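You operate a simulated robot arm through the tools that you are given. There is no shell and no other tool.

You are at the controls of a simulated robot arm. One attempt, no reset.

Task
Shut and latch the main valve, vent to zero, open the drain.
Fine: let the air out by the vent button before the drain opens.

The check looks at the end state, three seconds after you hand in, the way a careful person would. Anything else that was tipped, shoved, dropped, spilled or broken makes it a failure.

Robot
A 6-joint arm with a two-finger parallel gripper, fixed in place. Base frame: the origin is on the floor under the middle of its stand, x ahead of it, y to its left, z up. Readings come in m, degrees, newtons and seconds.
With the tool pointing down near the work surface it reaches from about 0.22 to 0.66 m from the base axis. Its first joint turns from -66.0 to 66.0 degrees. Payload 2.9 kg.
The tool frame sits at the grasp point between the pads (the TCP): z along the fingers, y along the line on which they close. The tips reach 0.03 m beyond it. The gripper opens to 0.11 m. The fingers are 0.02 m wide and 0.01 m thick; the gripper's body (0.048 by 0.112 m) begins 0.055 m behind the TCP.
Orientation is that of the tool frame in the base frame, as a unit quaternion [w, x, y, z]. With the fingers straight down and closing along the base's y, the tool's x points along the base's -x, its y along +y and its z along -z.

Tools
- The arm moves only by the tool play_rows. Its argument "plan" is a list that holds one entry, the list of rows, each a list of 7 numbers: the finger opening in m, from 0 to 0.11, then the shift along the tool's x, y, z in units of 200 mm (1.0 is 200 mm), then the turn, a rotation vector about the tool's x, y, z in units of 60 degrees (1.0 is 60 degrees). In form: [[[fingers, tx, ty, tz, rx, ry, rz], ...]]. A call has 1 to 20 rows; each row is the pose to reach, as a shift and turn from the pose commanded when the call began, along the tool's axes at that moment. A call with a number of a shift or a turn outside -1 to 1 is refused whole. Rows are played at 5 a second. More than 0.05 m and 8.6 degrees between two rows, or a gripper value outside its range, and nothing of the call is played. Where a pose cannot be reached the arm comes as near as it can. A force on the tool above 40 N (or 10 N above the force at the start of the call, whichever is more), or a blocked arm, ends the call early, and 0.2 s more pass. Each finger travels about 0.108 m/s and halts on what it meets, pressing with about 34 N; the grip force reading is that of the motor and also rises with nothing between the fingers. The clock runs only during rows and for 0.2 s after the last one: add rows that repeat a pose to give the fingers time. The reply holds the time, the measured pose of the TCP, the force on the tool along the base axes, the opening and the grip force, in the units named above and with some noise, with the torque about the TCP (base axes, N m) and any sound that the robot's microphone picked up.
- Cameras (640 x 400 px; columns grow to the right, rows downward): "scene" is fixed at [0.099, 0.429, 1.4201]; the picture's right is [-0.71, -0.71, 0.00], its down [-0.23, 0.23, -0.94] and it looks along [0.67, -0.67, -0.33] (base axes); focal length 258 px, centre (320, 200). "wrist" rides on the gripper at [0.072, 0.017, -0.103] in the tool frame; the picture's right is [-0.23, 0.97, 0.00], its down [-0.76, -0.18, -0.62] and it looks along [-0.61, -0.14, 0.78] (tool axes); focal length 222 px, centre (320, 200).
- get_image(camera): a new picture of that camera. It takes no simulated time.
- pixel_to_xyz(camera, pixels): for up to 12 pixels [column, row] of the newest picture of that camera ("zoom" is the newest enlarged one), the place [x, y, z] in the base frame of the surface seen there, good to about 0.002 m, but the place of the scene camera against the robot may be out by one fixed shift of up to 0.025 m in any direction. It takes no simulated time.
- inspect(camera, box): a new picture of the part [left, top, right, bottom] of that camera's present view, enlarged. It takes no simulated time.
- sign_off(): hands the job in; it is judged then, once.

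Leave the gripper open and the arm clear of the work at the hand-in unless told otherwise.

The tools are called after "Emit:" by a JSON object that holds its "fn" and its "kwargs". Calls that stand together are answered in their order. play_rows: Moves the arm, as the interface text tells. Its arguments: {"type":"object","properties":{"plan":{"type":"array"}},"required":["plan"]} The other tools are called the same way: get_image (camera) takes a picture; pixel_to_xyz (camera, pixels) gives the place of the surface under pixels of a picture; inspect (camera, box) takes an enlarged picture of a part of a camera's view; sign_off () hands the job in.

At the start:

```text
time: 0.0
eef_pos: [0.3009, -0.0991, 1.3473]
orientation: [0.0, 0.0, 1.0, 0.0]
contact_force: [-0.4, 0.3, 0.0]
moment: [0.0, 0.02, 0.02]
width: 0.1099
grip_force: 0.1
```

scene: 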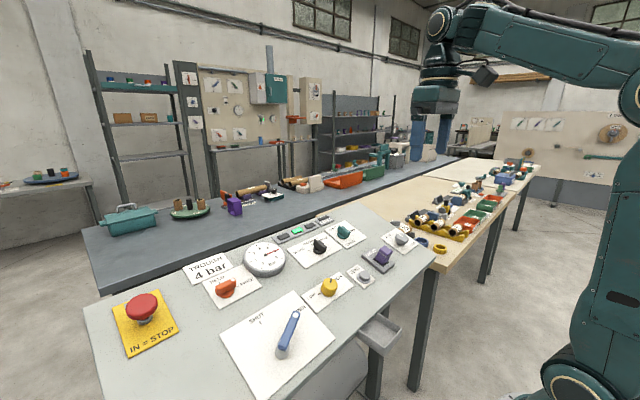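
wrist: 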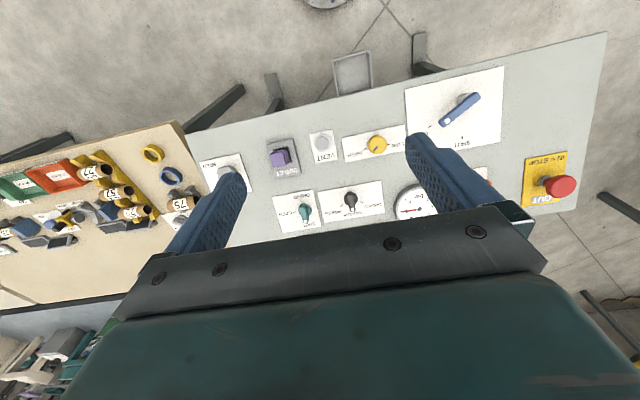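

I see a console with many controls: a blue lever on a "SHUT" plate, a gauge, vent button, drain and others. I'll enlarge the console in both cameras before moving.

Emit:
{"fn": "inspect", "kwargs": {"camera": "scene", "box": [200, 270, 360, 390]}}

Emit:
{"fn": "inspect", "kwargs": {"camera": "scene", "box": [300, 210, 460, 310]}}

Emit:
{"fn": "inspect", "kwargs": {"camera": "scene", "box": [170, 210, 330, 310]}}

Emit:
{"fn": "inspect", "kwargs": {"camera": "wrist", "box": [190, 60, 410, 220]}}

Emit:
{"fn": "inspect", "kwargs": {"camera": "wrist", "box": [390, 50, 610, 220]}}

```text
3.33 times, centred on (280, 330) of scene
```

zoom: 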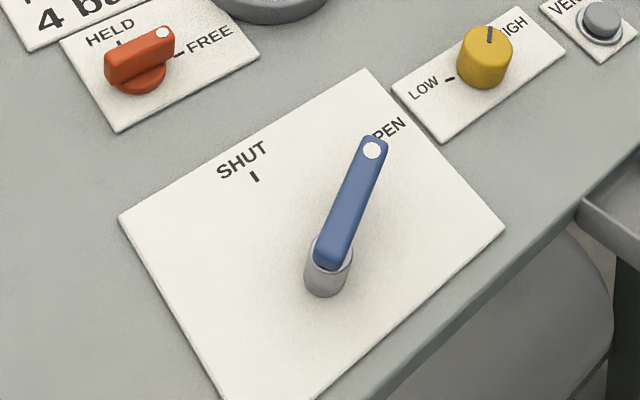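

```text
4.00 times, centred on (380, 260) of scene
```

zoom: 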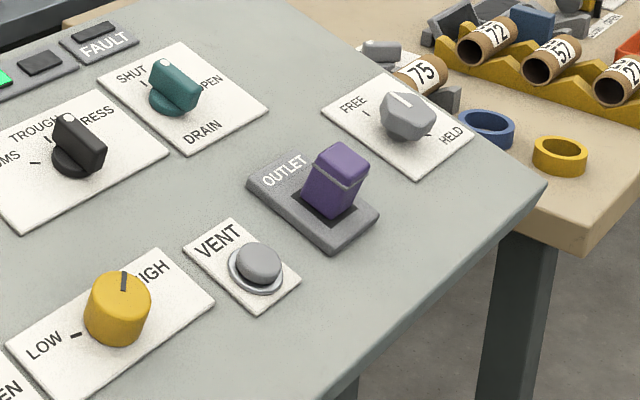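

```text
4.00 times, centred on (250, 260) of scene
```

zoom: 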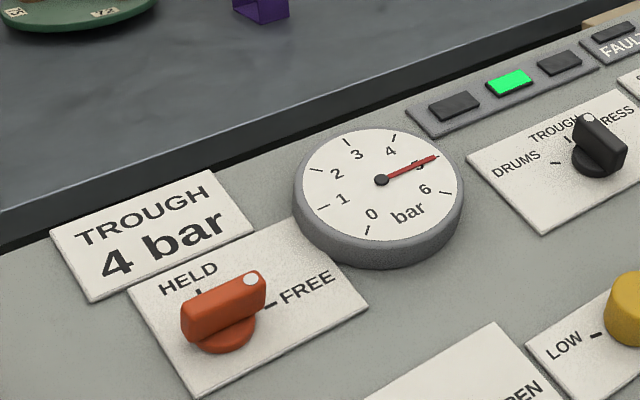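

```text
2.50 times, centred on (300, 140) of wrist
```

zoom: 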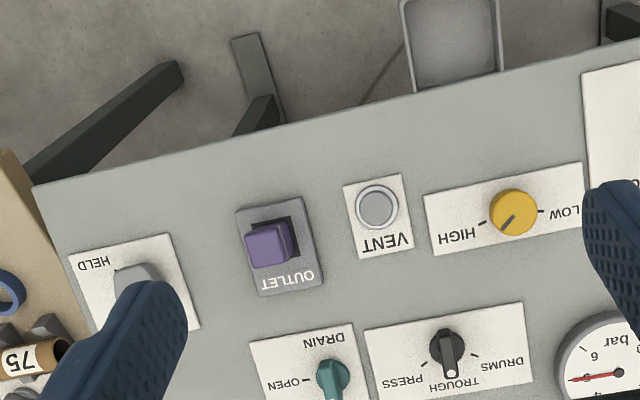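

```text
2.35 times, centred on (500, 135) of wrist
```

zoom: 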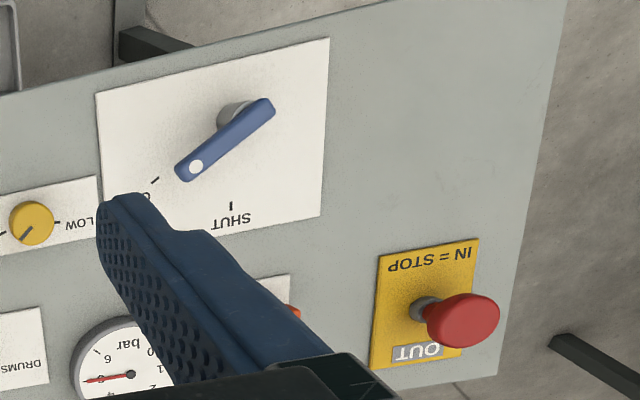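

The blue lever stands at OPEN; the gauge reads about 5; there are two HELD/FREE latches (orange and grey). I'll read the places of features from the wrist picture, which has no shift error.

Emit:
{"fn": "get_image", "kwargs": {"camera": "wrist"}}

Emit:
{"fn": "pixel_to_xyz", "kwargs": {"camera": "wrist", "pixels": [[447, 121], [476, 95], [464, 107], [500, 70], [377, 144], [322, 145], [280, 158], [305, 213], [350, 198], [558, 187], [530, 185], [410, 85]]}}

Emit:
{"fn": "pixel_to_xyz", "kwargs": {"camera": "scene", "pixels": [[293, 314], [283, 350], [228, 287], [328, 286], [364, 275], [383, 255], [402, 239], [343, 231], [319, 245], [142, 305], [265, 258], [264, 322]]}}

```text
taken
```

wrist: 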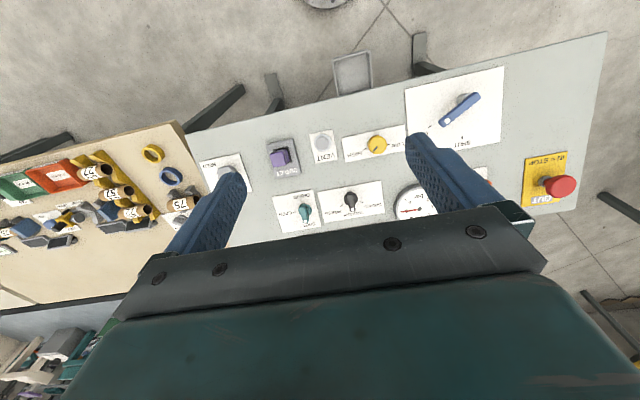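

```text
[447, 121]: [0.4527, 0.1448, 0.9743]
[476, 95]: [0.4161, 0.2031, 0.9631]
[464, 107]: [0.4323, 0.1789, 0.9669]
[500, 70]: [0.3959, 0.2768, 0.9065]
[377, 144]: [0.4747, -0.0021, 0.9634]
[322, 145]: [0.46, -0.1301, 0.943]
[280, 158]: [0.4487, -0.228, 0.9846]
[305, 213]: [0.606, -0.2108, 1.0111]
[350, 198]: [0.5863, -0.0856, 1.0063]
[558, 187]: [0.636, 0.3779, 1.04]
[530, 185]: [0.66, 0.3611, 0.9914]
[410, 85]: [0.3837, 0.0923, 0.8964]
```

```text
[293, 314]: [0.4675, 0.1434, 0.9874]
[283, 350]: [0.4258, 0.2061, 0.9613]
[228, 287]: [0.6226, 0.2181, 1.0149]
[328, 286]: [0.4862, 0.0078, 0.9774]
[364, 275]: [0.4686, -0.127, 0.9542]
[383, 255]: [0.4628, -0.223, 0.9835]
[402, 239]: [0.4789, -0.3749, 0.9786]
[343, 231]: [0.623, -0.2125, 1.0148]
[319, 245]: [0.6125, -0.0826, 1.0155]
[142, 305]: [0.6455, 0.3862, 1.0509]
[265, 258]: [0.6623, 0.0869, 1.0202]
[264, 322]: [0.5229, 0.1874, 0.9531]
```

Console slopes up with x by about 19 degrees. I'll zoom in on the two latches and the lever for their pointers.

Emit:
{"fn": "inspect", "kwargs": {"camera": "scene", "box": [200, 260, 264, 310]}}

Emit:
{"fn": "inspect", "kwargs": {"camera": "scene", "box": [370, 220, 434, 260]}}

Emit:
{"fn": "inspect", "kwargs": {"camera": "scene", "box": [320, 215, 370, 255]}}

Emit:
{"fn": "inspect", "kwargs": {"camera": "scene", "box": [262, 210, 342, 260]}}

Emit:
{"fn": "inspect", "kwargs": {"camera": "scene", "box": [100, 280, 190, 360]}}

```text
8.00 times, centred on (232, 285) of scene
```

zoom: 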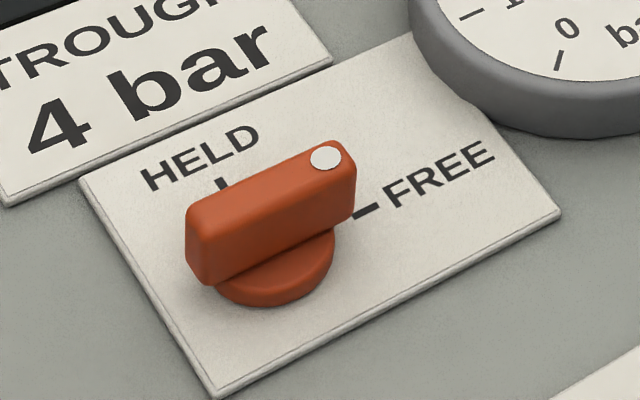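

```text
10.00 times, centred on (402, 240) of scene
```

zoom: 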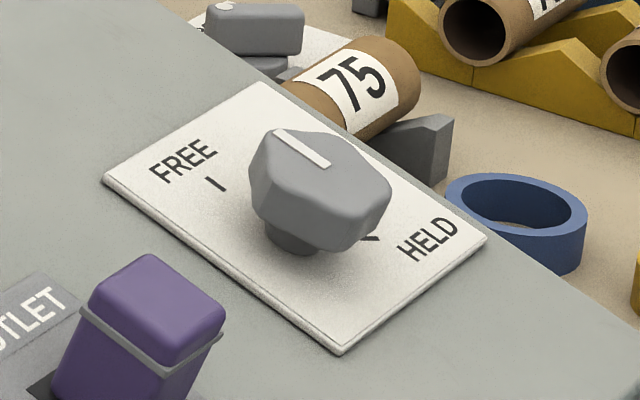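

```text
10.00 times, centred on (345, 235) of scene
```

zoom: 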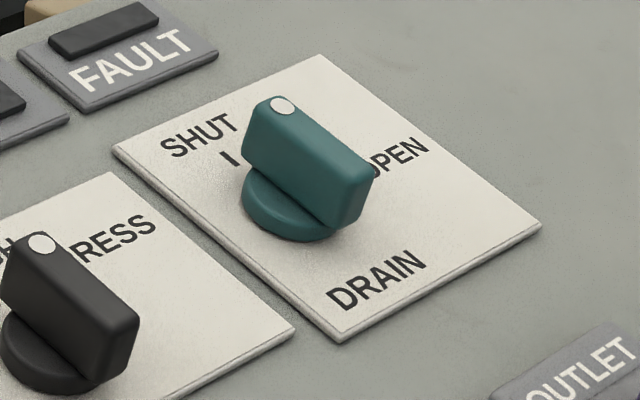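

```text
8.00 times, centred on (302, 235) of scene
```

zoom: 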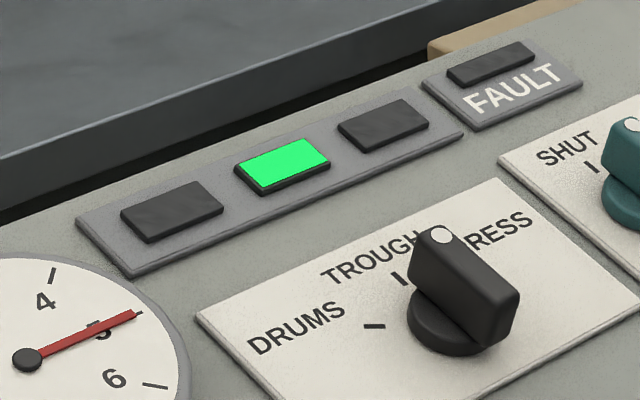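

```text
5.00 times, centred on (145, 320) of scene
```

zoom: 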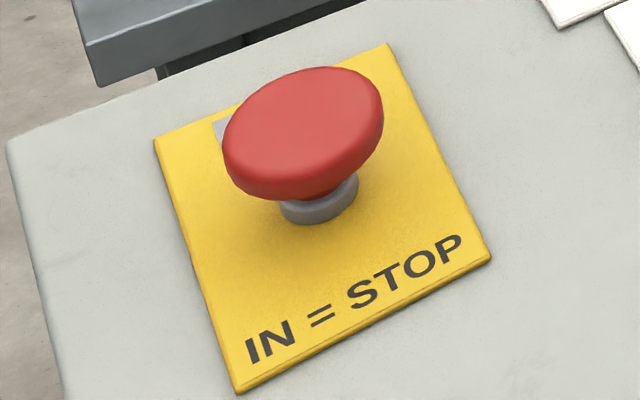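

Orange's white dot points to FREE, and grey's line also points to FREE. The orange latch is directly above the blue lever; the grey one is by OUTLET. I'll move closer over the lever side to look with the wrist camera before touching anything.

Emit:
{"fn": "play_rows", "kwargs": {"plan": [[[0.11, -0.05, 0.125, 0.075, 0, 0, 0], [0.11, -0.1, 0.25, 0.15, 0, 0, 0], [0.11, -0.15, 0.375, 0.225, 0, 0, 0], [0.11, -0.2, 0.5, 0.3, 0, 0, 0], [0.11, -0.25, 0.625, 0.375, 0, 0, 0], [0.11, -0.3, 0.75, 0.45, 0, 0, 0], [0.11, -0.35, 0.875, 0.525, 0, 0, 0], [0.11, -0.4, 1.0, 0.6, 0, 0, 0], [0.11, -0.4, 1.0, 0.6, 0, 0, 0]]]}}

Emit:
{"fn": "get_image", "kwargs": {"camera": "wrist"}}

Emit:
{"fn": "get_image", "kwargs": {"camera": "scene"}}

```text
time: 2.0
eef_pos: [0.3809, 0.1033, 1.2277]
orientation: [0.001, 0.0, 1.0, 0.0]
contact_force: [1.2, -0.2, 0.5]
moment: [-0.01, 0.0, -0.01]
width: 0.1103
grip_force: 0.1
```

```text
taken
```

wrist: 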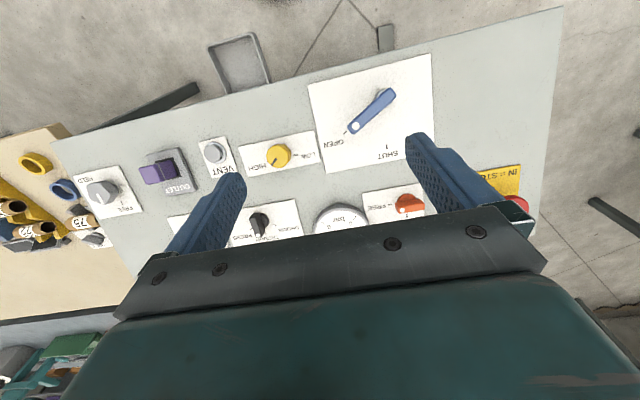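

```text
taken
```

scene: 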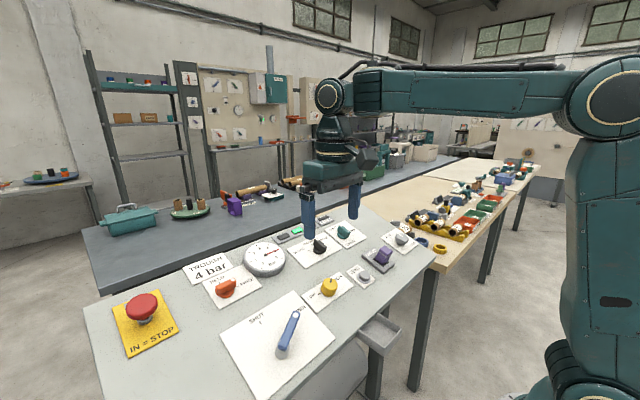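

I'll take the panel plane and the lever's parts from this closer picture.

Emit:
{"fn": "pixel_to_xyz", "kwargs": {"camera": "wrist", "pixels": [[490, 60], [520, 120], [340, 185], [230, 115], [120, 150], [480, 155], [420, 70], [330, 105], [345, 160], [395, 140], [354, 127], [389, 93]]}}

Emit:
{"fn": "inspect", "kwargs": {"camera": "wrist", "box": [300, 50, 440, 180]}}

Emit:
{"fn": "inspect", "kwargs": {"camera": "wrist", "box": [340, 170, 440, 235]}}

Emit:
{"fn": "inspect", "kwargs": {"camera": "wrist", "box": [50, 120, 250, 240]}}

```text
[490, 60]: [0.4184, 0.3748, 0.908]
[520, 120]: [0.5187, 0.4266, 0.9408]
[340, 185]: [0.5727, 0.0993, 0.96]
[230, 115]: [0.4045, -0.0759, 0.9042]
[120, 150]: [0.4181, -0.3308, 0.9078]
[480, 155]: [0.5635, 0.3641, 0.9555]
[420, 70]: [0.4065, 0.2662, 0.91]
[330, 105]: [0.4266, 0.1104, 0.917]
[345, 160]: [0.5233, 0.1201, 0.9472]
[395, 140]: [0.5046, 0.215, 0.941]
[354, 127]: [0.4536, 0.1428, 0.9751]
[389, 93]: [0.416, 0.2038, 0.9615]
```

```text
3.08 times, centred on (370, 115) of wrist
```

zoom: 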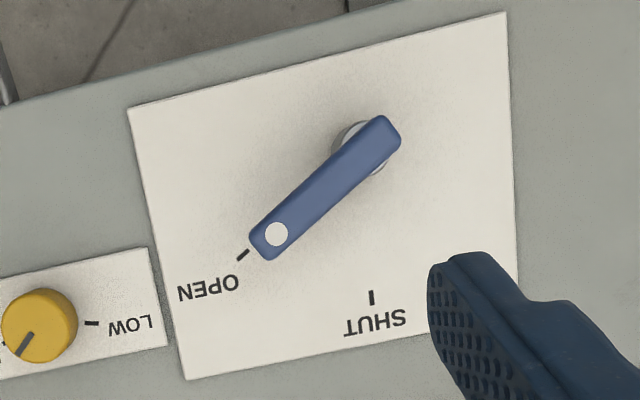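

```text
6.15 times, centred on (390, 202) of wrist
```

zoom: 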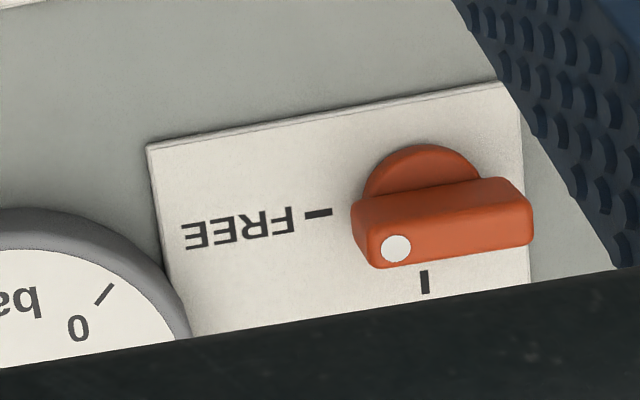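

```text
3.20 times, centred on (150, 180) of wrist
```

zoom: 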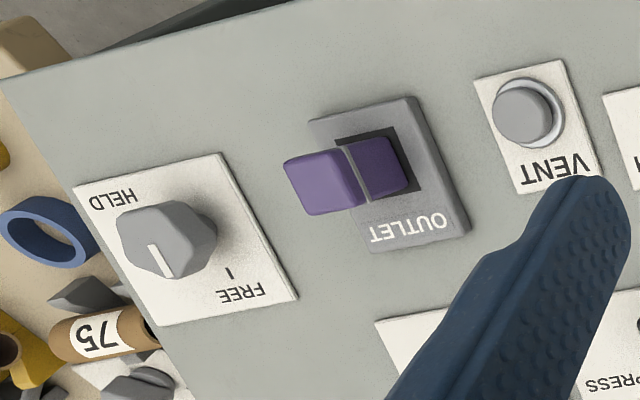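

Panel plane: slope about 18.2 degrees, z ≈ 0.908 at x = 0.418. Lever top is about 52 mm off the panel. I'll enlarge the lever again and measure the ticks (SHUT near (387,146), OPEN near (345,132)) and its edges.

Emit:
{"fn": "inspect", "kwargs": {"camera": "wrist", "box": [320, 70, 420, 160]}}

Emit:
{"fn": "pixel_to_xyz", "kwargs": {"camera": "wrist", "pixels": [[387, 146], [345, 132], [371, 112], [380, 103], [362, 120], [366, 107], [376, 117], [408, 203], [402, 210], [420, 203], [409, 215], [393, 204]]}}

```text
4.44 times, centred on (370, 115) of wrist
```

zoom: 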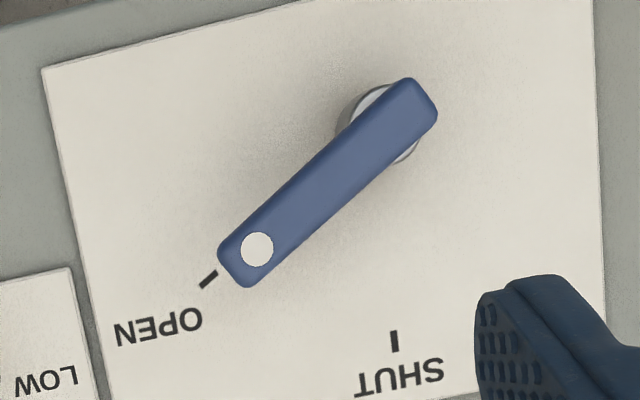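

```text
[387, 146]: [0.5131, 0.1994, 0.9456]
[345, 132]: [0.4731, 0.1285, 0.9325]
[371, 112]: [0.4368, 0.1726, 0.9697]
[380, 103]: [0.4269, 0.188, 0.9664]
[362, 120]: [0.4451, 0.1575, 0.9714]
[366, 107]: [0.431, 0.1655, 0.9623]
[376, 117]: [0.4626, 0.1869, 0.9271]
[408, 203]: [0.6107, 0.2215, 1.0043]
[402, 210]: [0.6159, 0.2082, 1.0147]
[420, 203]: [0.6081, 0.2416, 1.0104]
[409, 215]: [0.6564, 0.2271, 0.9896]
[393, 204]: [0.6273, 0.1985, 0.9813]
```

I'll measure the lever's outline on this enlarged picture.

Emit:
{"fn": "pixel_to_xyz", "kwargs": {"camera": "zoom", "pixels": [[226, 248], [246, 280], [405, 86], [432, 116], [257, 249], [395, 341], [208, 280], [300, 180], [325, 214], [350, 128], [375, 165], [312, 198]]}}

```text
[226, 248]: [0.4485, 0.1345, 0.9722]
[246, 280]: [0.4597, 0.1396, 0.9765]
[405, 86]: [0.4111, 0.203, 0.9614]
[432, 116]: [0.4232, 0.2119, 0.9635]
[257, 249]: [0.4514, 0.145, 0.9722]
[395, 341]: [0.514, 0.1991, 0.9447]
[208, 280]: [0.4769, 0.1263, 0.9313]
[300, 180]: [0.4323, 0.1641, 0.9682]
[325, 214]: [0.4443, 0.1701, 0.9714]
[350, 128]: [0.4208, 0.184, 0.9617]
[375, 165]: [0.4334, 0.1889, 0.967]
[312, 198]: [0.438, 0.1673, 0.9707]
```

Lever geometry in panel terms: pivot at about y=0.199, lever 60° clockwise from straight up (OPEN), SHUT tick straight up from the pivot (near (387,146)). I will tilt the tool 18.2° so it is square to the panel and hover above the lever, 16 cm up.

Emit:
{"fn": "play_rows", "kwargs": {"plan": [[[0.11, -0.0264, 0.0423, 0.1277, 0, -0.0506, 0], [0.11, -0.0528, 0.0845, 0.2553, 0, -0.1011, 0], [0.11, -0.0793, 0.1268, 0.383, 0, -0.1517, 0], [0.11, -0.1057, 0.169, 0.5107, 0, -0.2022, 0], [0.11, -0.1321, 0.2113, 0.6383, 0, -0.2528, 0], [0.11, -0.1585, 0.2535, 0.766, 0, -0.3033, 0], [0.11, -0.1585, 0.2535, 0.766, 0, -0.3033, 0], [0.11, -0.1585, 0.2535, 0.766, 0, -0.3033, 0]]]}}

Emit:
{"fn": "get_image", "kwargs": {"camera": "wrist"}}

Emit:
{"fn": "get_image", "kwargs": {"camera": "scene"}}

```text
time: 3.8
eef_pos: [0.4149, 0.1544, 1.0743]
orientation: [0.159, 0.0, 0.987, 0.0]
contact_force: [-0.4, 0.8, -0.2]
moment: [-0.02, 0.0, 0.0]
width: 0.1101
grip_force: 0.1
```

```text
taken
```

wrist: 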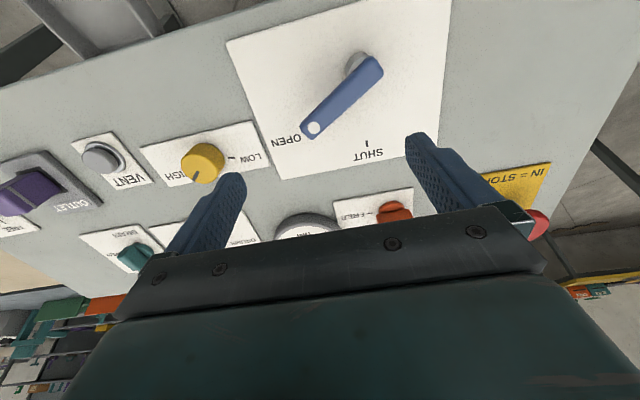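

```text
taken
```

scene: 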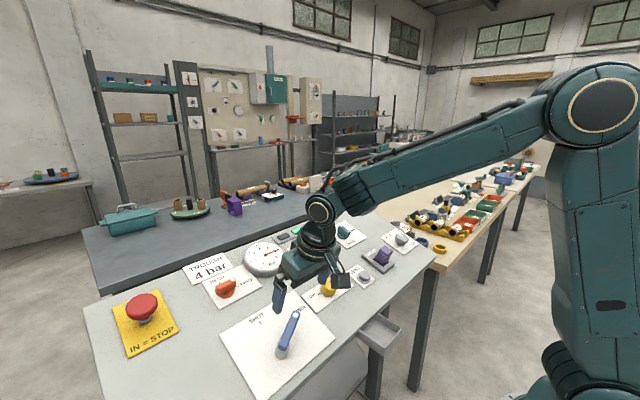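

The tool is now square to the panel. I'll re-measure the lever from this nearer view.

Emit:
{"fn": "inspect", "kwargs": {"camera": "wrist", "box": [260, 30, 420, 170]}}

Emit:
{"fn": "pixel_to_xyz", "kwargs": {"camera": "wrist", "pixels": [[314, 128], [370, 70], [342, 99], [330, 98], [347, 107], [367, 142], [300, 138], [301, 127], [375, 62], [320, 134], [440, 50], [300, 80]]}}

```text
2.86 times, centred on (340, 100) of wrist
```

zoom: 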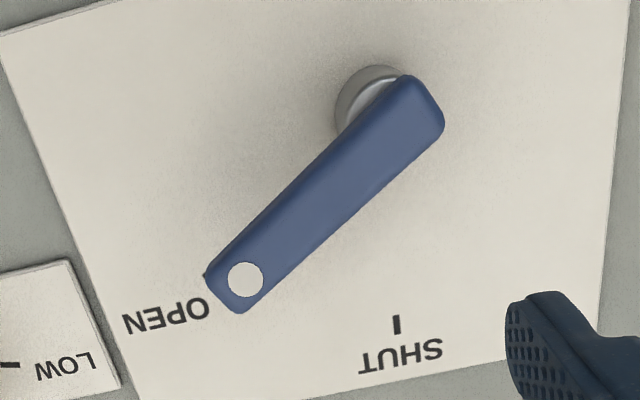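

```text
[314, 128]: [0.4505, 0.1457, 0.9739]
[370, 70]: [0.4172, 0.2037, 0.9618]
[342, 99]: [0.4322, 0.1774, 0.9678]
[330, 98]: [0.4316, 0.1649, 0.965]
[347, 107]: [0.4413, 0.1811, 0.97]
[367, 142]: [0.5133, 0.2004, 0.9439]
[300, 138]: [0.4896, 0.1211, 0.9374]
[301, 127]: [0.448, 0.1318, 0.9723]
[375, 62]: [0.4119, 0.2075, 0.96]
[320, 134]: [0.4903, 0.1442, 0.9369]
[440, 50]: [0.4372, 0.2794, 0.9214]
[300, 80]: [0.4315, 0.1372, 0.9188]
```

Readings agree. Now I rotate the tool 60° about its axis to line the fingers up along the lever, and narrow the opening to 0.05, still at hover.

Emit:
{"fn": "play_rows", "kwargs": {"plan": [[[0.1, 0, 0, 0, 0, 0, 0.125], [0.09, 0, 0, 0, 0, 0, 0.25], [0.08, 0, 0, 0, 0, 0, 0.375], [0.07, 0, 0, 0, 0, 0, 0.5], [0.06, 0, 0, 0, 0, 0, 0.625], [0.05, 0, 0, 0, 0, 0, 0.75], [0.05, 0, 0, 0, 0, 0, 0.875], [0.05, 0, 0, 0, 0, 0, 1.0], [0.05, 0, 0, 0, 0, 0, 1.0], [0.05, 0, 0, 0, 0, 0, 1.0]]]}}

Emit:
{"fn": "get_image", "kwargs": {"camera": "wrist"}}

Emit:
{"fn": "get_image", "kwargs": {"camera": "scene"}}

```text
time: 6.0
eef_pos: [0.4134, 0.1525, 1.075]
orientation: [0.138, 0.494, 0.855, 0.08]
contact_force: [1.4, -0.3, -0.7]
moment: [0.02, 0.02, 0.01]
width: 0.0501
grip_force: 0.0
```

```text
taken
```

wrist: 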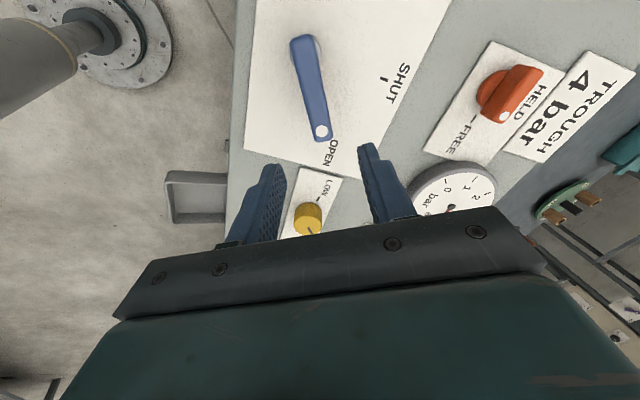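

```text
taken
```

scene: 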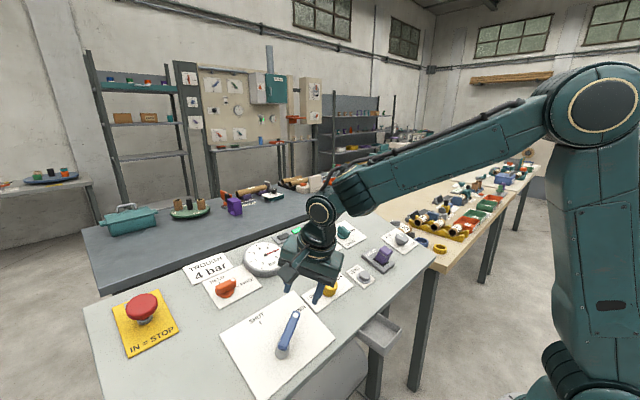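

The lever is lined up between the fingers (around (310,90) in the picture). I'll lower 10 cm along the panel normal so the tips straddle the lever, well above the plate.

Emit:
{"fn": "play_rows", "kwargs": {"plan": [[[0.05, 0, 0, 0.1, 0, 0, 0], [0.05, 0, 0, 0.2, 0, 0, 0], [0.05, 0, 0, 0.3, 0, 0, 0], [0.05, 0, 0, 0.4, 0, 0, 0], [0.05, 0, 0, 0.45, 0, 0, 0], [0.05, 0, 0, 0.5, 0, 0, 0], [0.05, 0, 0, 0.5, 0, 0, 0]]]}}

Emit:
{"fn": "get_image", "kwargs": {"camera": "wrist"}}

Emit:
{"fn": "inspect", "kwargs": {"camera": "scene", "box": [210, 240, 370, 370]}}

```text
time: 7.6
eef_pos: [0.4458, 0.1521, 0.9788]
orientation: [0.137, 0.494, 0.855, 0.079]
contact_force: [0.2, -0.7, -0.4]
moment: [0.0, 0.02, 0.01]
width: 0.0503
grip_force: 0.2
```

```text
taken
```

wrist: 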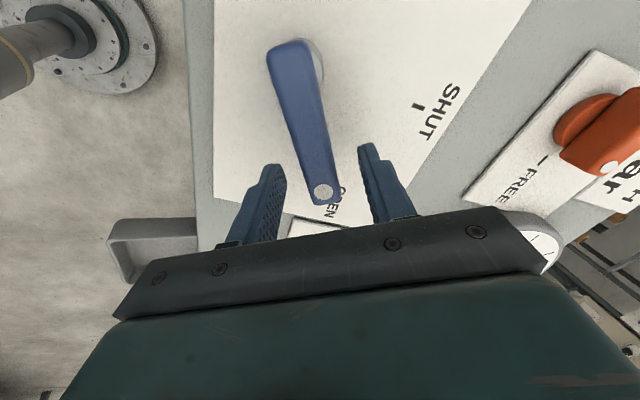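

```text
3.08 times, centred on (290, 305) of scene
```

zoom: 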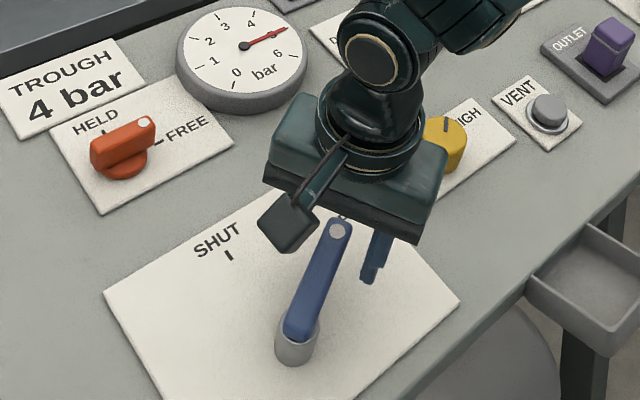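

The lever's dot (322,190) sits midway between the fingertips (275 and 370). I'll narrow the fingers to 0.024 (lever ~0.016 wide, loose cage) and sweep an arc of 60° about the pivot toward SHUT.

Emit:
{"fn": "play_rows", "kwargs": {"plan": [[[0.035, 0, 0, 0, 0, 0, 0], [0.024, 0, 0, 0, 0, 0, 0], [0.024, 0.001, 0.0227, 0, 0, 0, -0.0833], [0.024, 0.0039, 0.0451, 0, 0, 0, -0.1667], [0.024, 0.0089, 0.0673, 0, 0, 0, -0.25], [0.024, 0.0157, 0.0889, 0, 0, 0, -0.3333], [0.024, 0.0244, 0.1099, 0, 0, 0, -0.4167], [0.024, 0.0348, 0.13, 0, 0, 0, -0.5], [0.024, 0.047, 0.1491, 0, 0, 0, -0.5833], [0.024, 0.0608, 0.1671, 0, 0, 0, -0.6667], [0.024, 0.0762, 0.1838, 0, 0, 0, -0.75], [0.024, 0.0929, 0.1992, 0, 0, 0, -0.8333], [0.024, 0.1109, 0.213, 0, 0, 0, -0.9167], [0.024, 0.13, 0.2252, 0, 0, 0, -1.0], [0.024, 0.13, 0.2252, 0, 0, 0, -1.0]]]}}

Emit:
{"fn": "get_image", "kwargs": {"camera": "wrist"}}

Emit:
{"fn": "inspect", "kwargs": {"camera": "scene", "box": [170, 210, 370, 370]}}

```text
time: 10.8
eef_pos: [0.4703, 0.1988, 0.9871]
orientation: [0.16, -0.001, 0.987, 0.0]
contact_force: [0.4, 0.1, -0.4]
moment: [0.05, 0.01, -0.04]
width: 0.0242
grip_force: 0.3
```

```text
taken
```

wrist: 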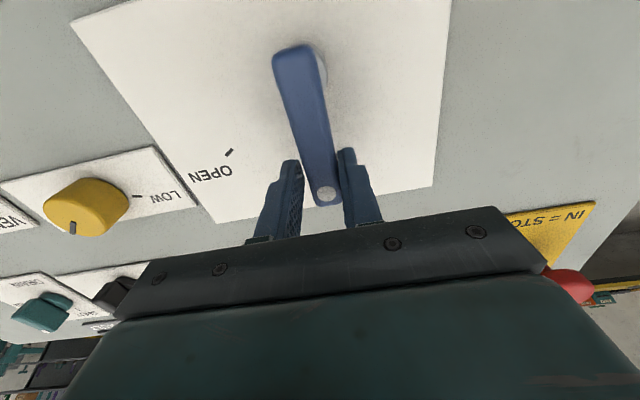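

```text
2.50 times, centred on (270, 290) of scene
```

zoom: 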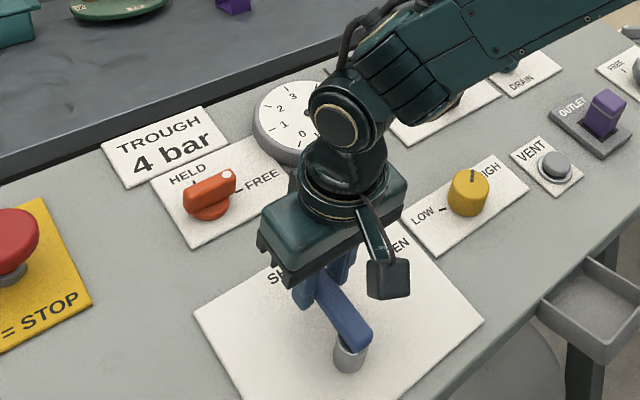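

The lever has swung with the cage and no force built up. I'll measure its dot (326,194) and far end (295,60) to check the angle.

Emit:
{"fn": "pixel_to_xyz", "kwargs": {"camera": "wrist", "pixels": [[326, 194], [297, 55], [312, 125], [302, 125], [325, 125], [290, 75], [318, 70], [230, 152]]}}

Emit:
{"fn": "inspect", "kwargs": {"camera": "wrist", "box": [250, 30, 400, 230]}}

```text
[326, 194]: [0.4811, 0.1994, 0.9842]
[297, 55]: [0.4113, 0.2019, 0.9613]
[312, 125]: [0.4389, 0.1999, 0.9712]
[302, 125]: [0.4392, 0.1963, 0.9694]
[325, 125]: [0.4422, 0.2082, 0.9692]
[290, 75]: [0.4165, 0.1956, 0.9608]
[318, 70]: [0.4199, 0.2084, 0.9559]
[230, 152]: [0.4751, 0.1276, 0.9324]
```

```text
2.00 times, centred on (325, 130) of wrist
```

zoom: 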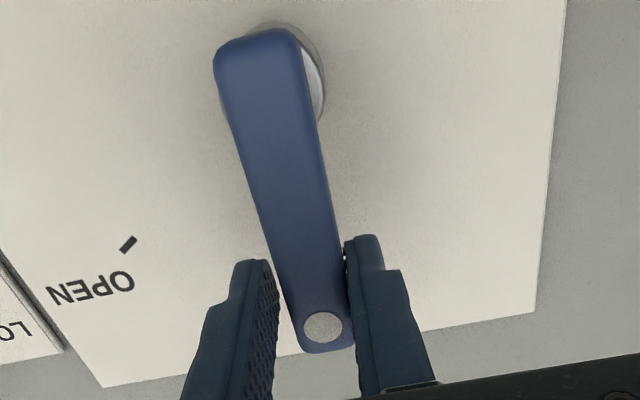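

The lever points straight to the SHUT tick (dot y 0.199, pivot y ~0.200), and seems to have settled by itself. I'll open the fingers and retreat 12 cm along the normal to look.

Emit:
{"fn": "play_rows", "kwargs": {"plan": [[[0.045, 0, 0, 0, 0, 0, 0], [0.05, 0, 0, 0, 0, 0, 0], [0.05, 0, 0, -0.1, 0, 0, 0], [0.05, 0, 0, -0.25, 0, 0, 0], [0.05, 0, 0, -0.4, 0, 0, 0], [0.05, 0, 0, -0.55, 0, 0, 0], [0.05, 0, 0, -0.6, 0, 0, 0], [0.05, 0, 0, -0.6, 0, 0, 0]]]}}

Emit:
{"fn": "get_image", "kwargs": {"camera": "wrist"}}

Emit:
{"fn": "inspect", "kwargs": {"camera": "scene", "box": [170, 210, 370, 370]}}

```text
time: 12.6
eef_pos: [0.4335, 0.1985, 1.1025]
orientation: [0.159, 0.0, 0.987, 0.0]
contact_force: [0.6, 0.2, 0.1]
moment: [0.0, -0.04, -0.01]
width: 0.05
grip_force: 0.0
```

```text
taken
```

wrist: 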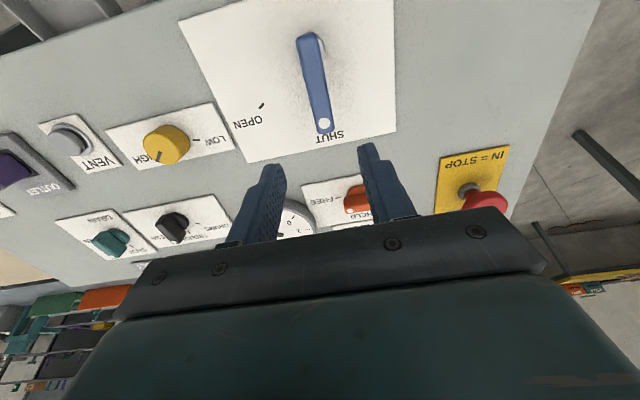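

```text
2.50 times, centred on (270, 290) of scene
```

zoom: 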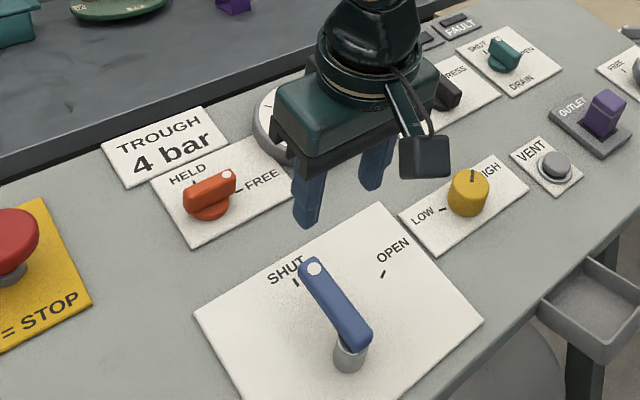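

The lever stays on SHUT after release. Next the orange latch above it (currently at FREE). I'll move to hover over it, about 15 cm off the panel, and look.

Emit:
{"fn": "play_rows", "kwargs": {"plan": [[[0.06, -0.12, 0.02, 0.02, 0, 0, 0], [0.07, -0.24, 0.045, 0.045, 0, 0, 0], [0.08, -0.36, 0.07, 0.07, 0, 0, 0], [0.08, -0.48, 0.09, 0.095, 0, 0, 0], [0.08, -0.6, 0.115, 0.12, 0, 0, 0], [0.08, -0.7425, 0.14, 0.15, 0, 0, 0], [0.08, -0.7425, 0.14, 0.15, 0, 0, 0], [0.08, -0.7425, 0.14, 0.15, 0, 0, 0]]]}}

Emit:
{"fn": "get_image", "kwargs": {"camera": "wrist"}}

Emit:
{"fn": "get_image", "kwargs": {"camera": "scene"}}

```text
time: 14.4
eef_pos: [0.5823, 0.2262, 1.1204]
orientation: [0.159, 0.0, 0.987, 0.0]
contact_force: [0.3, 0.5, 1.1]
moment: [0.03, 0.03, -0.02]
width: 0.0798
grip_force: 0.1
```

```text
taken
```

wrist: 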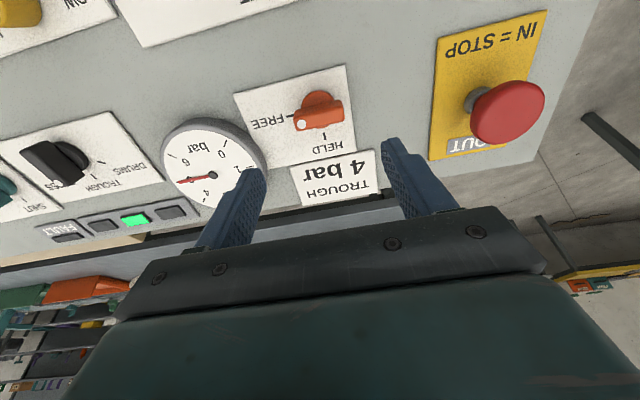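

```text
taken
```

scene: 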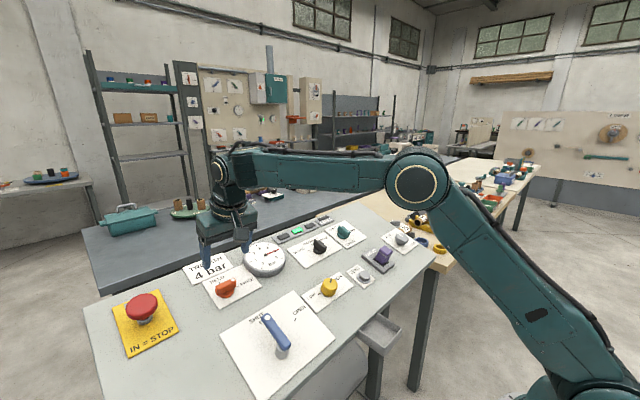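

The orange latch is at (318,112) with the white dot toward FREE. I'll zoom and measure it.

Emit:
{"fn": "inspect", "kwargs": {"camera": "wrist", "box": [260, 70, 380, 160]}}

Emit:
{"fn": "pixel_to_xyz", "kwargs": {"camera": "wrist", "pixels": [[299, 125], [318, 118], [338, 114], [317, 111], [316, 97], [316, 94], [291, 117], [325, 135], [295, 123], [342, 122], [344, 108], [255, 90]]}}

```text
4.44 times, centred on (320, 115) of wrist
```

zoom: 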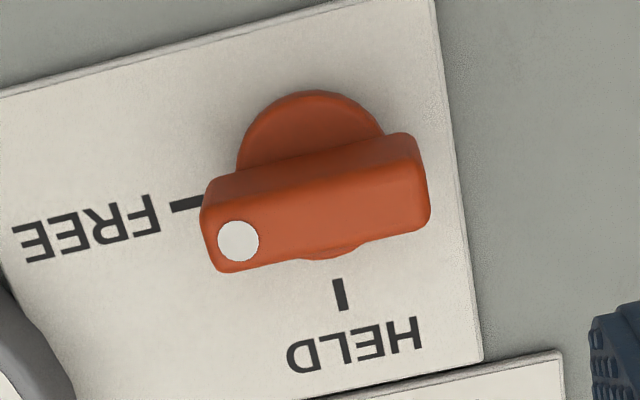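

```text
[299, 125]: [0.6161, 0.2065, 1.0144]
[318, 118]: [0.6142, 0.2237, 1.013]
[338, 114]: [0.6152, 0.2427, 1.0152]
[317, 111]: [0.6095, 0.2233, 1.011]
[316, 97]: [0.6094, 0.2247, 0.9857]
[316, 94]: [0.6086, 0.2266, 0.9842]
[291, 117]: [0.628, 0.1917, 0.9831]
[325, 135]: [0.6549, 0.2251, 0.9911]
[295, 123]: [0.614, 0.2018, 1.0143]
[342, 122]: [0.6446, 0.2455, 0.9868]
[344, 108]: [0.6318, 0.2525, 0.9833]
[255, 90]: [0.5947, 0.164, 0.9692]
```

I'll measure bar-top edges, disc and ticks on this zoom.

Emit:
{"fn": "pixel_to_xyz", "kwargs": {"camera": "zoom", "pixels": [[238, 240], [222, 220], [232, 265], [410, 180], [418, 222], [312, 200], [320, 240], [310, 172], [310, 115], [255, 150], [185, 205], [340, 294]]}}

```text
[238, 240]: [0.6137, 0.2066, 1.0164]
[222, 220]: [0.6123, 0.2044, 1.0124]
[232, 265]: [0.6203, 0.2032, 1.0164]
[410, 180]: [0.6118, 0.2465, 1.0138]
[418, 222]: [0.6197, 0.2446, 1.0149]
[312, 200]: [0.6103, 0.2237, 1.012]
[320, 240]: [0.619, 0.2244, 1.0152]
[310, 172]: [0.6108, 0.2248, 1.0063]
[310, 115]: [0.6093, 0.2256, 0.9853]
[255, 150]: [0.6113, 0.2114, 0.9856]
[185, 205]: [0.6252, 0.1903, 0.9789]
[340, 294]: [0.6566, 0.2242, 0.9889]
```

Bar centre is at about u=0.2205,y=0.2255 in panel terms, top 40 mm off the panel, disc top 14 mm; bar ~14 mm wide. I rotate the tool toward +90° (first 60°) so the fingers will close across the bar, with a 1 mm centring shift.

Emit:
{"fn": "play_rows", "kwargs": {"plan": [[[0.07, 0.005, -0.005, 0, 0, 0, 0.125], [0.06, 0.005, -0.005, 0, 0, 0, 0.25], [0.05, 0.005, -0.005, 0, 0, 0, 0.375], [0.05, 0.005, -0.005, 0, 0, 0, 0.5], [0.05, 0.005, -0.005, 0, 0, 0, 0.625], [0.05, 0.005, -0.005, 0, 0, 0, 0.75], [0.05, 0.005, -0.005, 0, 0, 0, 0.875], [0.05, 0.005, -0.005, 0, 0, 0, 1.0]]]}}

Emit:
{"fn": "play_rows", "kwargs": {"plan": [[[0.05, 0, 0, 0, 0, 0, 0.125], [0.05, 0, 0, 0, 0, 0, 0.25], [0.05, 0, 0, 0, 0, 0, 0.375], [0.05, 0, 0, 0, 0, 0, 0.5], [0.05, 0, 0, 0, 0, 0, 0.5], [0.05, 0, 0, 0, 0, 0, 0.5]]]}}

Emit:
{"fn": "get_image", "kwargs": {"camera": "wrist"}}

Emit:
{"fn": "get_image", "kwargs": {"camera": "scene"}}

```text
time: 16.2
eef_pos: [0.5809, 0.2243, 1.1192]
orientation: [0.138, 0.495, 0.854, 0.08]
contact_force: [0.4, 0.6, -0.2]
moment: [0.0, 0.0, 0.02]
width: 0.0501
grip_force: 0.1
```

```text
time: 17.6
eef_pos: [0.5814, 0.2251, 1.1198]
orientation: [0.112, 0.699, 0.697, 0.113]
contact_force: [-0.4, -0.5, 0.3]
moment: [0.02, 0.01, 0.01]
width: 0.0503
grip_force: 0.1
```

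```text
taken
```

wrist: 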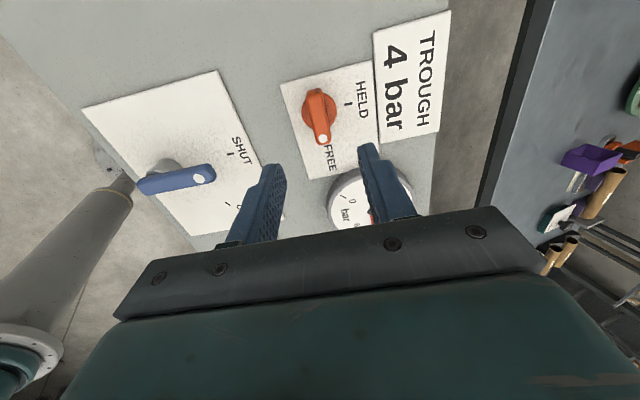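

```text
taken
```

scene: 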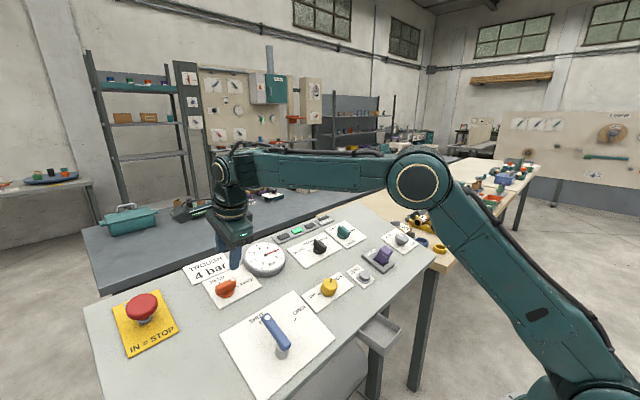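

The orange bar now lies in line between the fingers (bar around (318,115)). I'll lower 9.8 cm so the tips end ~22 mm off the panel, above the knob's disc.

Emit:
{"fn": "play_rows", "kwargs": {"plan": [[[0.05, 0, 0, 0.1, 0, 0, 0], [0.05, 0, 0, 0.2, 0, 0, 0], [0.05, 0, 0, 0.3, 0, 0, 0], [0.05, 0, 0, 0.38, 0, 0, 0], [0.05, 0, 0, 0.44, 0, 0, 0], [0.05, 0, 0, 0.49, 0, 0, 0], [0.05, 0, 0, 0.49, 0, 0, 0]]]}}

Emit:
{"fn": "get_image", "kwargs": {"camera": "wrist"}}

Emit:
{"fn": "inspect", "kwargs": {"camera": "scene", "box": [170, 210, 310, 320]}}

```text
time: 19.2
eef_pos: [0.6128, 0.2248, 1.0255]
orientation: [0.112, 0.698, 0.698, 0.112]
contact_force: [0.6, -0.1, 0.1]
moment: [-0.03, 0.0, 0.02]
width: 0.0501
grip_force: 0.0
```

```text
taken
```

wrist: 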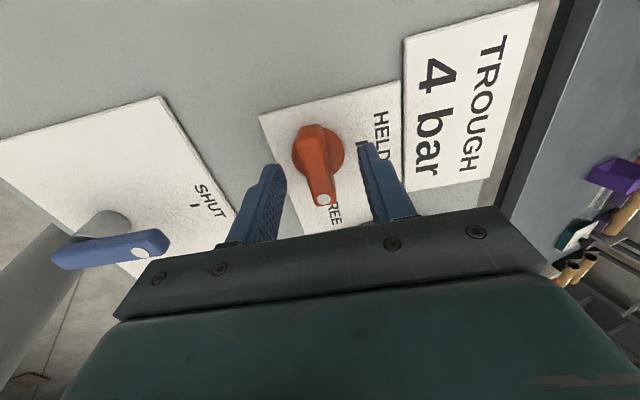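

```text
3.64 times, centred on (240, 265) of scene
```

zoom: 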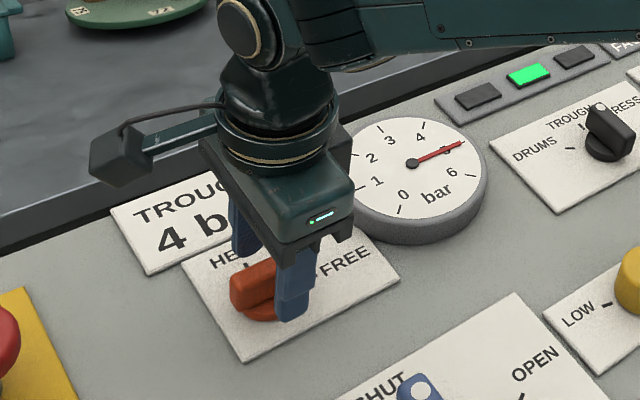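

The bar is centred between the fingers (dot at (322,198)). I'll close onto it gently and check the reading.

Emit:
{"fn": "play_rows", "kwargs": {"plan": [[[0.035, 0, 0, 0, 0, 0, 0], [0.02, 0, 0, 0, 0, 0, 0], [0.01, 0, 0, 0, 0, 0, 0], [0.01, 0, 0, 0, 0, 0, 0]]]}}

```text
time: 20.2
eef_pos: [0.6133, 0.2243, 1.0267]
orientation: [0.111, 0.699, 0.698, 0.11]
contact_force: [-10.0, -1.7, -0.2]
moment: [-0.18, 0.44, -0.08]
width: 0.0157
grip_force: 45.0
```

The bar is gripped (width 0.0157, side force -10 N in x, so I'm about 1 mm too far up-slope). I'll correct 1 mm and turn -60° toward HELD in small steps.

Emit:
{"fn": "play_rows", "kwargs": {"plan": [[[0.01, 0, -0.003, 0, 0, 0, 0], [0.01, 0, -0.005, 0, 0, 0, -0.0833], [0.01, 0, -0.005, 0, 0, 0, -0.1667], [0.01, 0, -0.005, 0, 0, 0, -0.25], [0.01, 0, -0.005, 0, 0, 0, -0.3333], [0.01, 0, -0.005, 0, 0, 0, -0.4167], [0.01, 0, -0.005, 0, 0, 0, -0.5], [0.01, 0, -0.005, 0, 0, 0, -0.5833], [0.01, 0, -0.005, 0, 0, 0, -0.6667], [0.01, 0, -0.005, 0, 0, 0, -0.75], [0.01, 0, -0.005, 0, 0, 0, -0.8333], [0.01, 0, -0.005, 0, 0, 0, -0.9167], [0.01, 0, -0.005, 0, 0, 0, -1.0]]]}}

Emit:
{"fn": "get_image", "kwargs": {"camera": "wrist"}}

Emit:
{"fn": "inspect", "kwargs": {"camera": "scene", "box": [170, 210, 310, 320]}}

```text
time: 23.0
eef_pos: [0.612, 0.2249, 1.0268]
orientation: [0.154, 0.255, 0.954, 0.041]
contact_force: [10.7, 4.6, -3.0]
moment: [0.2, 0.38, 0.06]
width: 0.0158
grip_force: 45.0
```

```text
taken
```

wrist: 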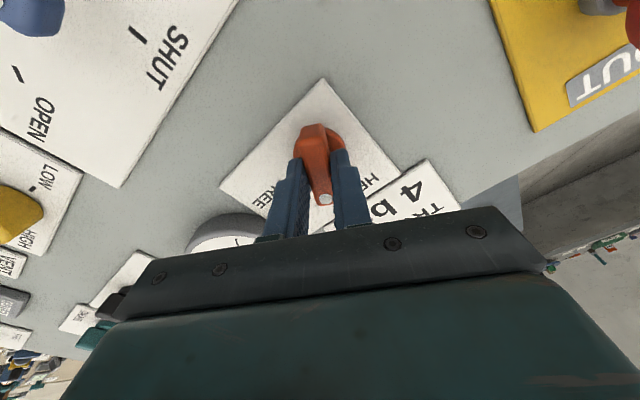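

```text
3.64 times, centred on (240, 265) of scene
```

zoom: 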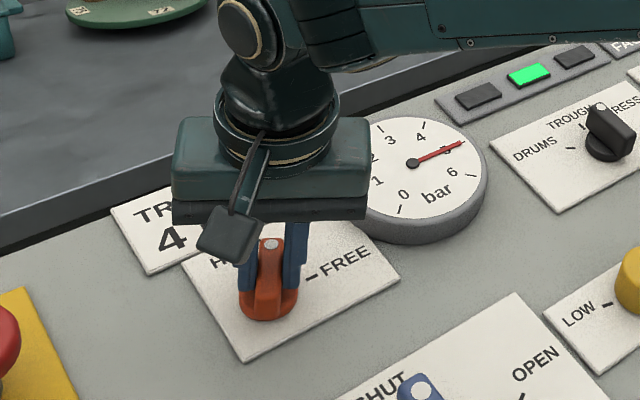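

Turned 60° of 90°; force small (10.7, 4.6 N). I'll turn the remaining 30° with a tiny centring correction.

Emit:
{"fn": "play_rows", "kwargs": {"plan": [[[0.01, -0.003, 0.001, 0, 0, 0, -0.0833], [0.01, -0.003, 0.001, 0, 0, 0, -0.1667], [0.01, -0.003, 0.001, 0, 0, 0, -0.25], [0.01, -0.003, 0.001, 0, 0, 0, -0.3333], [0.01, -0.003, 0.001, 0, 0, 0, -0.4167], [0.01, -0.003, 0.001, 0, 0, 0, -0.5], [0.01, -0.003, 0.001, 0, 0, 0, -0.5]]]}}

Emit:
{"fn": "get_image", "kwargs": {"camera": "wrist"}}

Emit:
{"fn": "inspect", "kwargs": {"camera": "scene", "box": [170, 210, 310, 320]}}

```text
time: 24.6
eef_pos: [0.6118, 0.2246, 1.0268]
orientation: [0.159, -0.001, 0.987, 0.0]
contact_force: [4.8, 9.1, 2.0]
moment: [0.25, 0.97, -0.16]
width: 0.0159
grip_force: 45.1
```

```text
taken
```

wrist: 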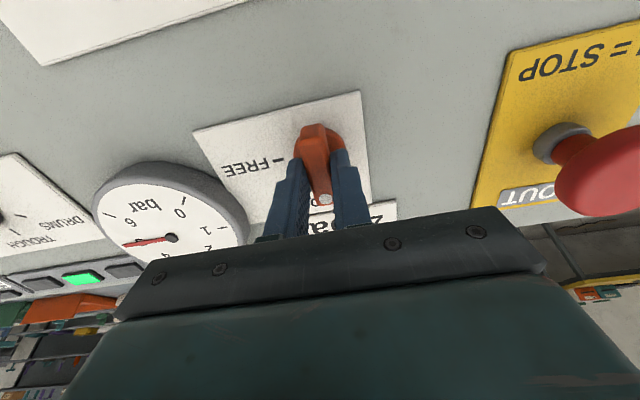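

```text
3.64 times, centred on (240, 265) of scene
```

zoom: 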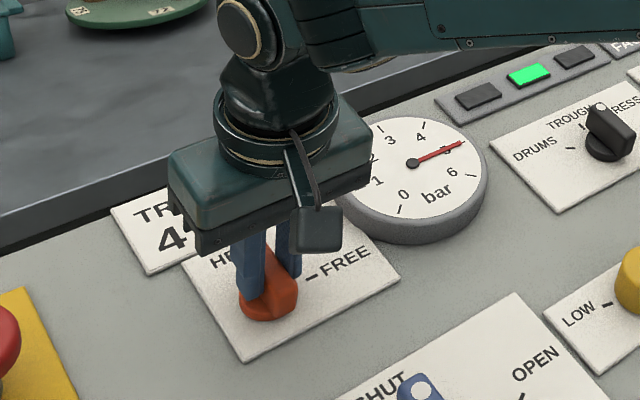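

The bar now points up the slope, to HELD. I'll open the fingers and lift off 10 cm along the normal.

Emit:
{"fn": "play_rows", "kwargs": {"plan": [[[0.03, 0, 0, 0, 0, 0, 0], [0.045, 0, 0, 0, 0, 0, 0], [0.045, 0, 0, 0, 0, 0, 0], [0.045, 0, 0, -0.1, 0, 0, 0], [0.045, 0, 0, -0.25, 0, 0, 0], [0.045, 0, 0, -0.4, 0, 0, 0], [0.045, 0, 0, -0.5, 0, 0, 0], [0.045, 0, 0, -0.5, 0, 0, 0]]]}}

Emit:
{"fn": "get_image", "kwargs": {"camera": "wrist"}}

Emit:
{"fn": "inspect", "kwargs": {"camera": "scene", "box": [170, 210, 370, 370]}}

Emit:
{"fn": "inspect", "kwargs": {"camera": "wrist", "box": [240, 60, 400, 180]}}

```text
time: 26.4
eef_pos: [0.5804, 0.2257, 1.1227]
orientation: [0.16, 0.0, 0.987, -0.001]
contact_force: [0.5, 0.1, -0.7]
moment: [-0.01, 0.03, 0.04]
width: 0.0448
grip_force: 0.1
```

```text
taken
```

wrist: 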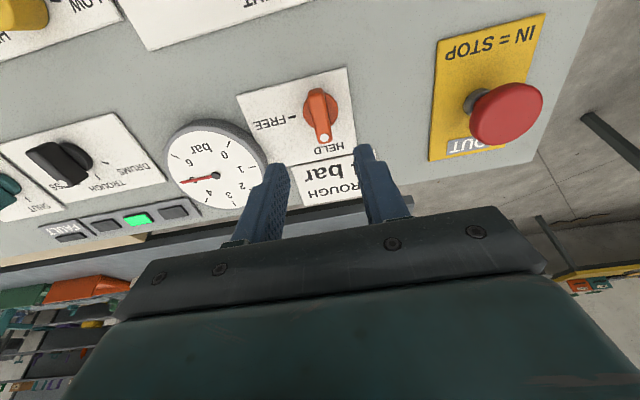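

```text
2.50 times, centred on (270, 290) of scene
```

zoom: 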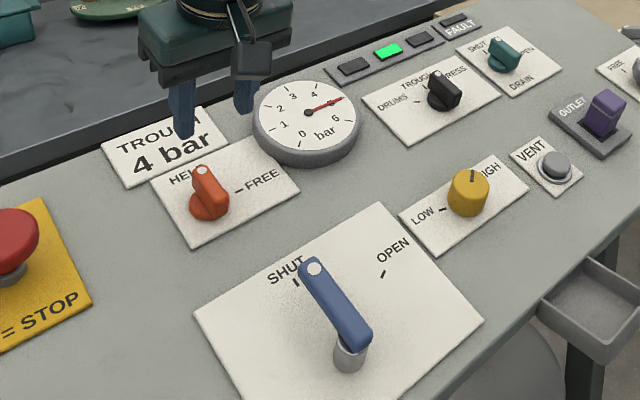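

```text
3.33 times, centred on (320, 120) of wrist
```

zoom: 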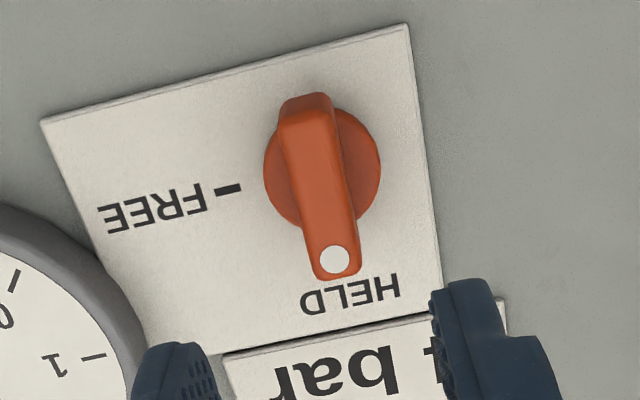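

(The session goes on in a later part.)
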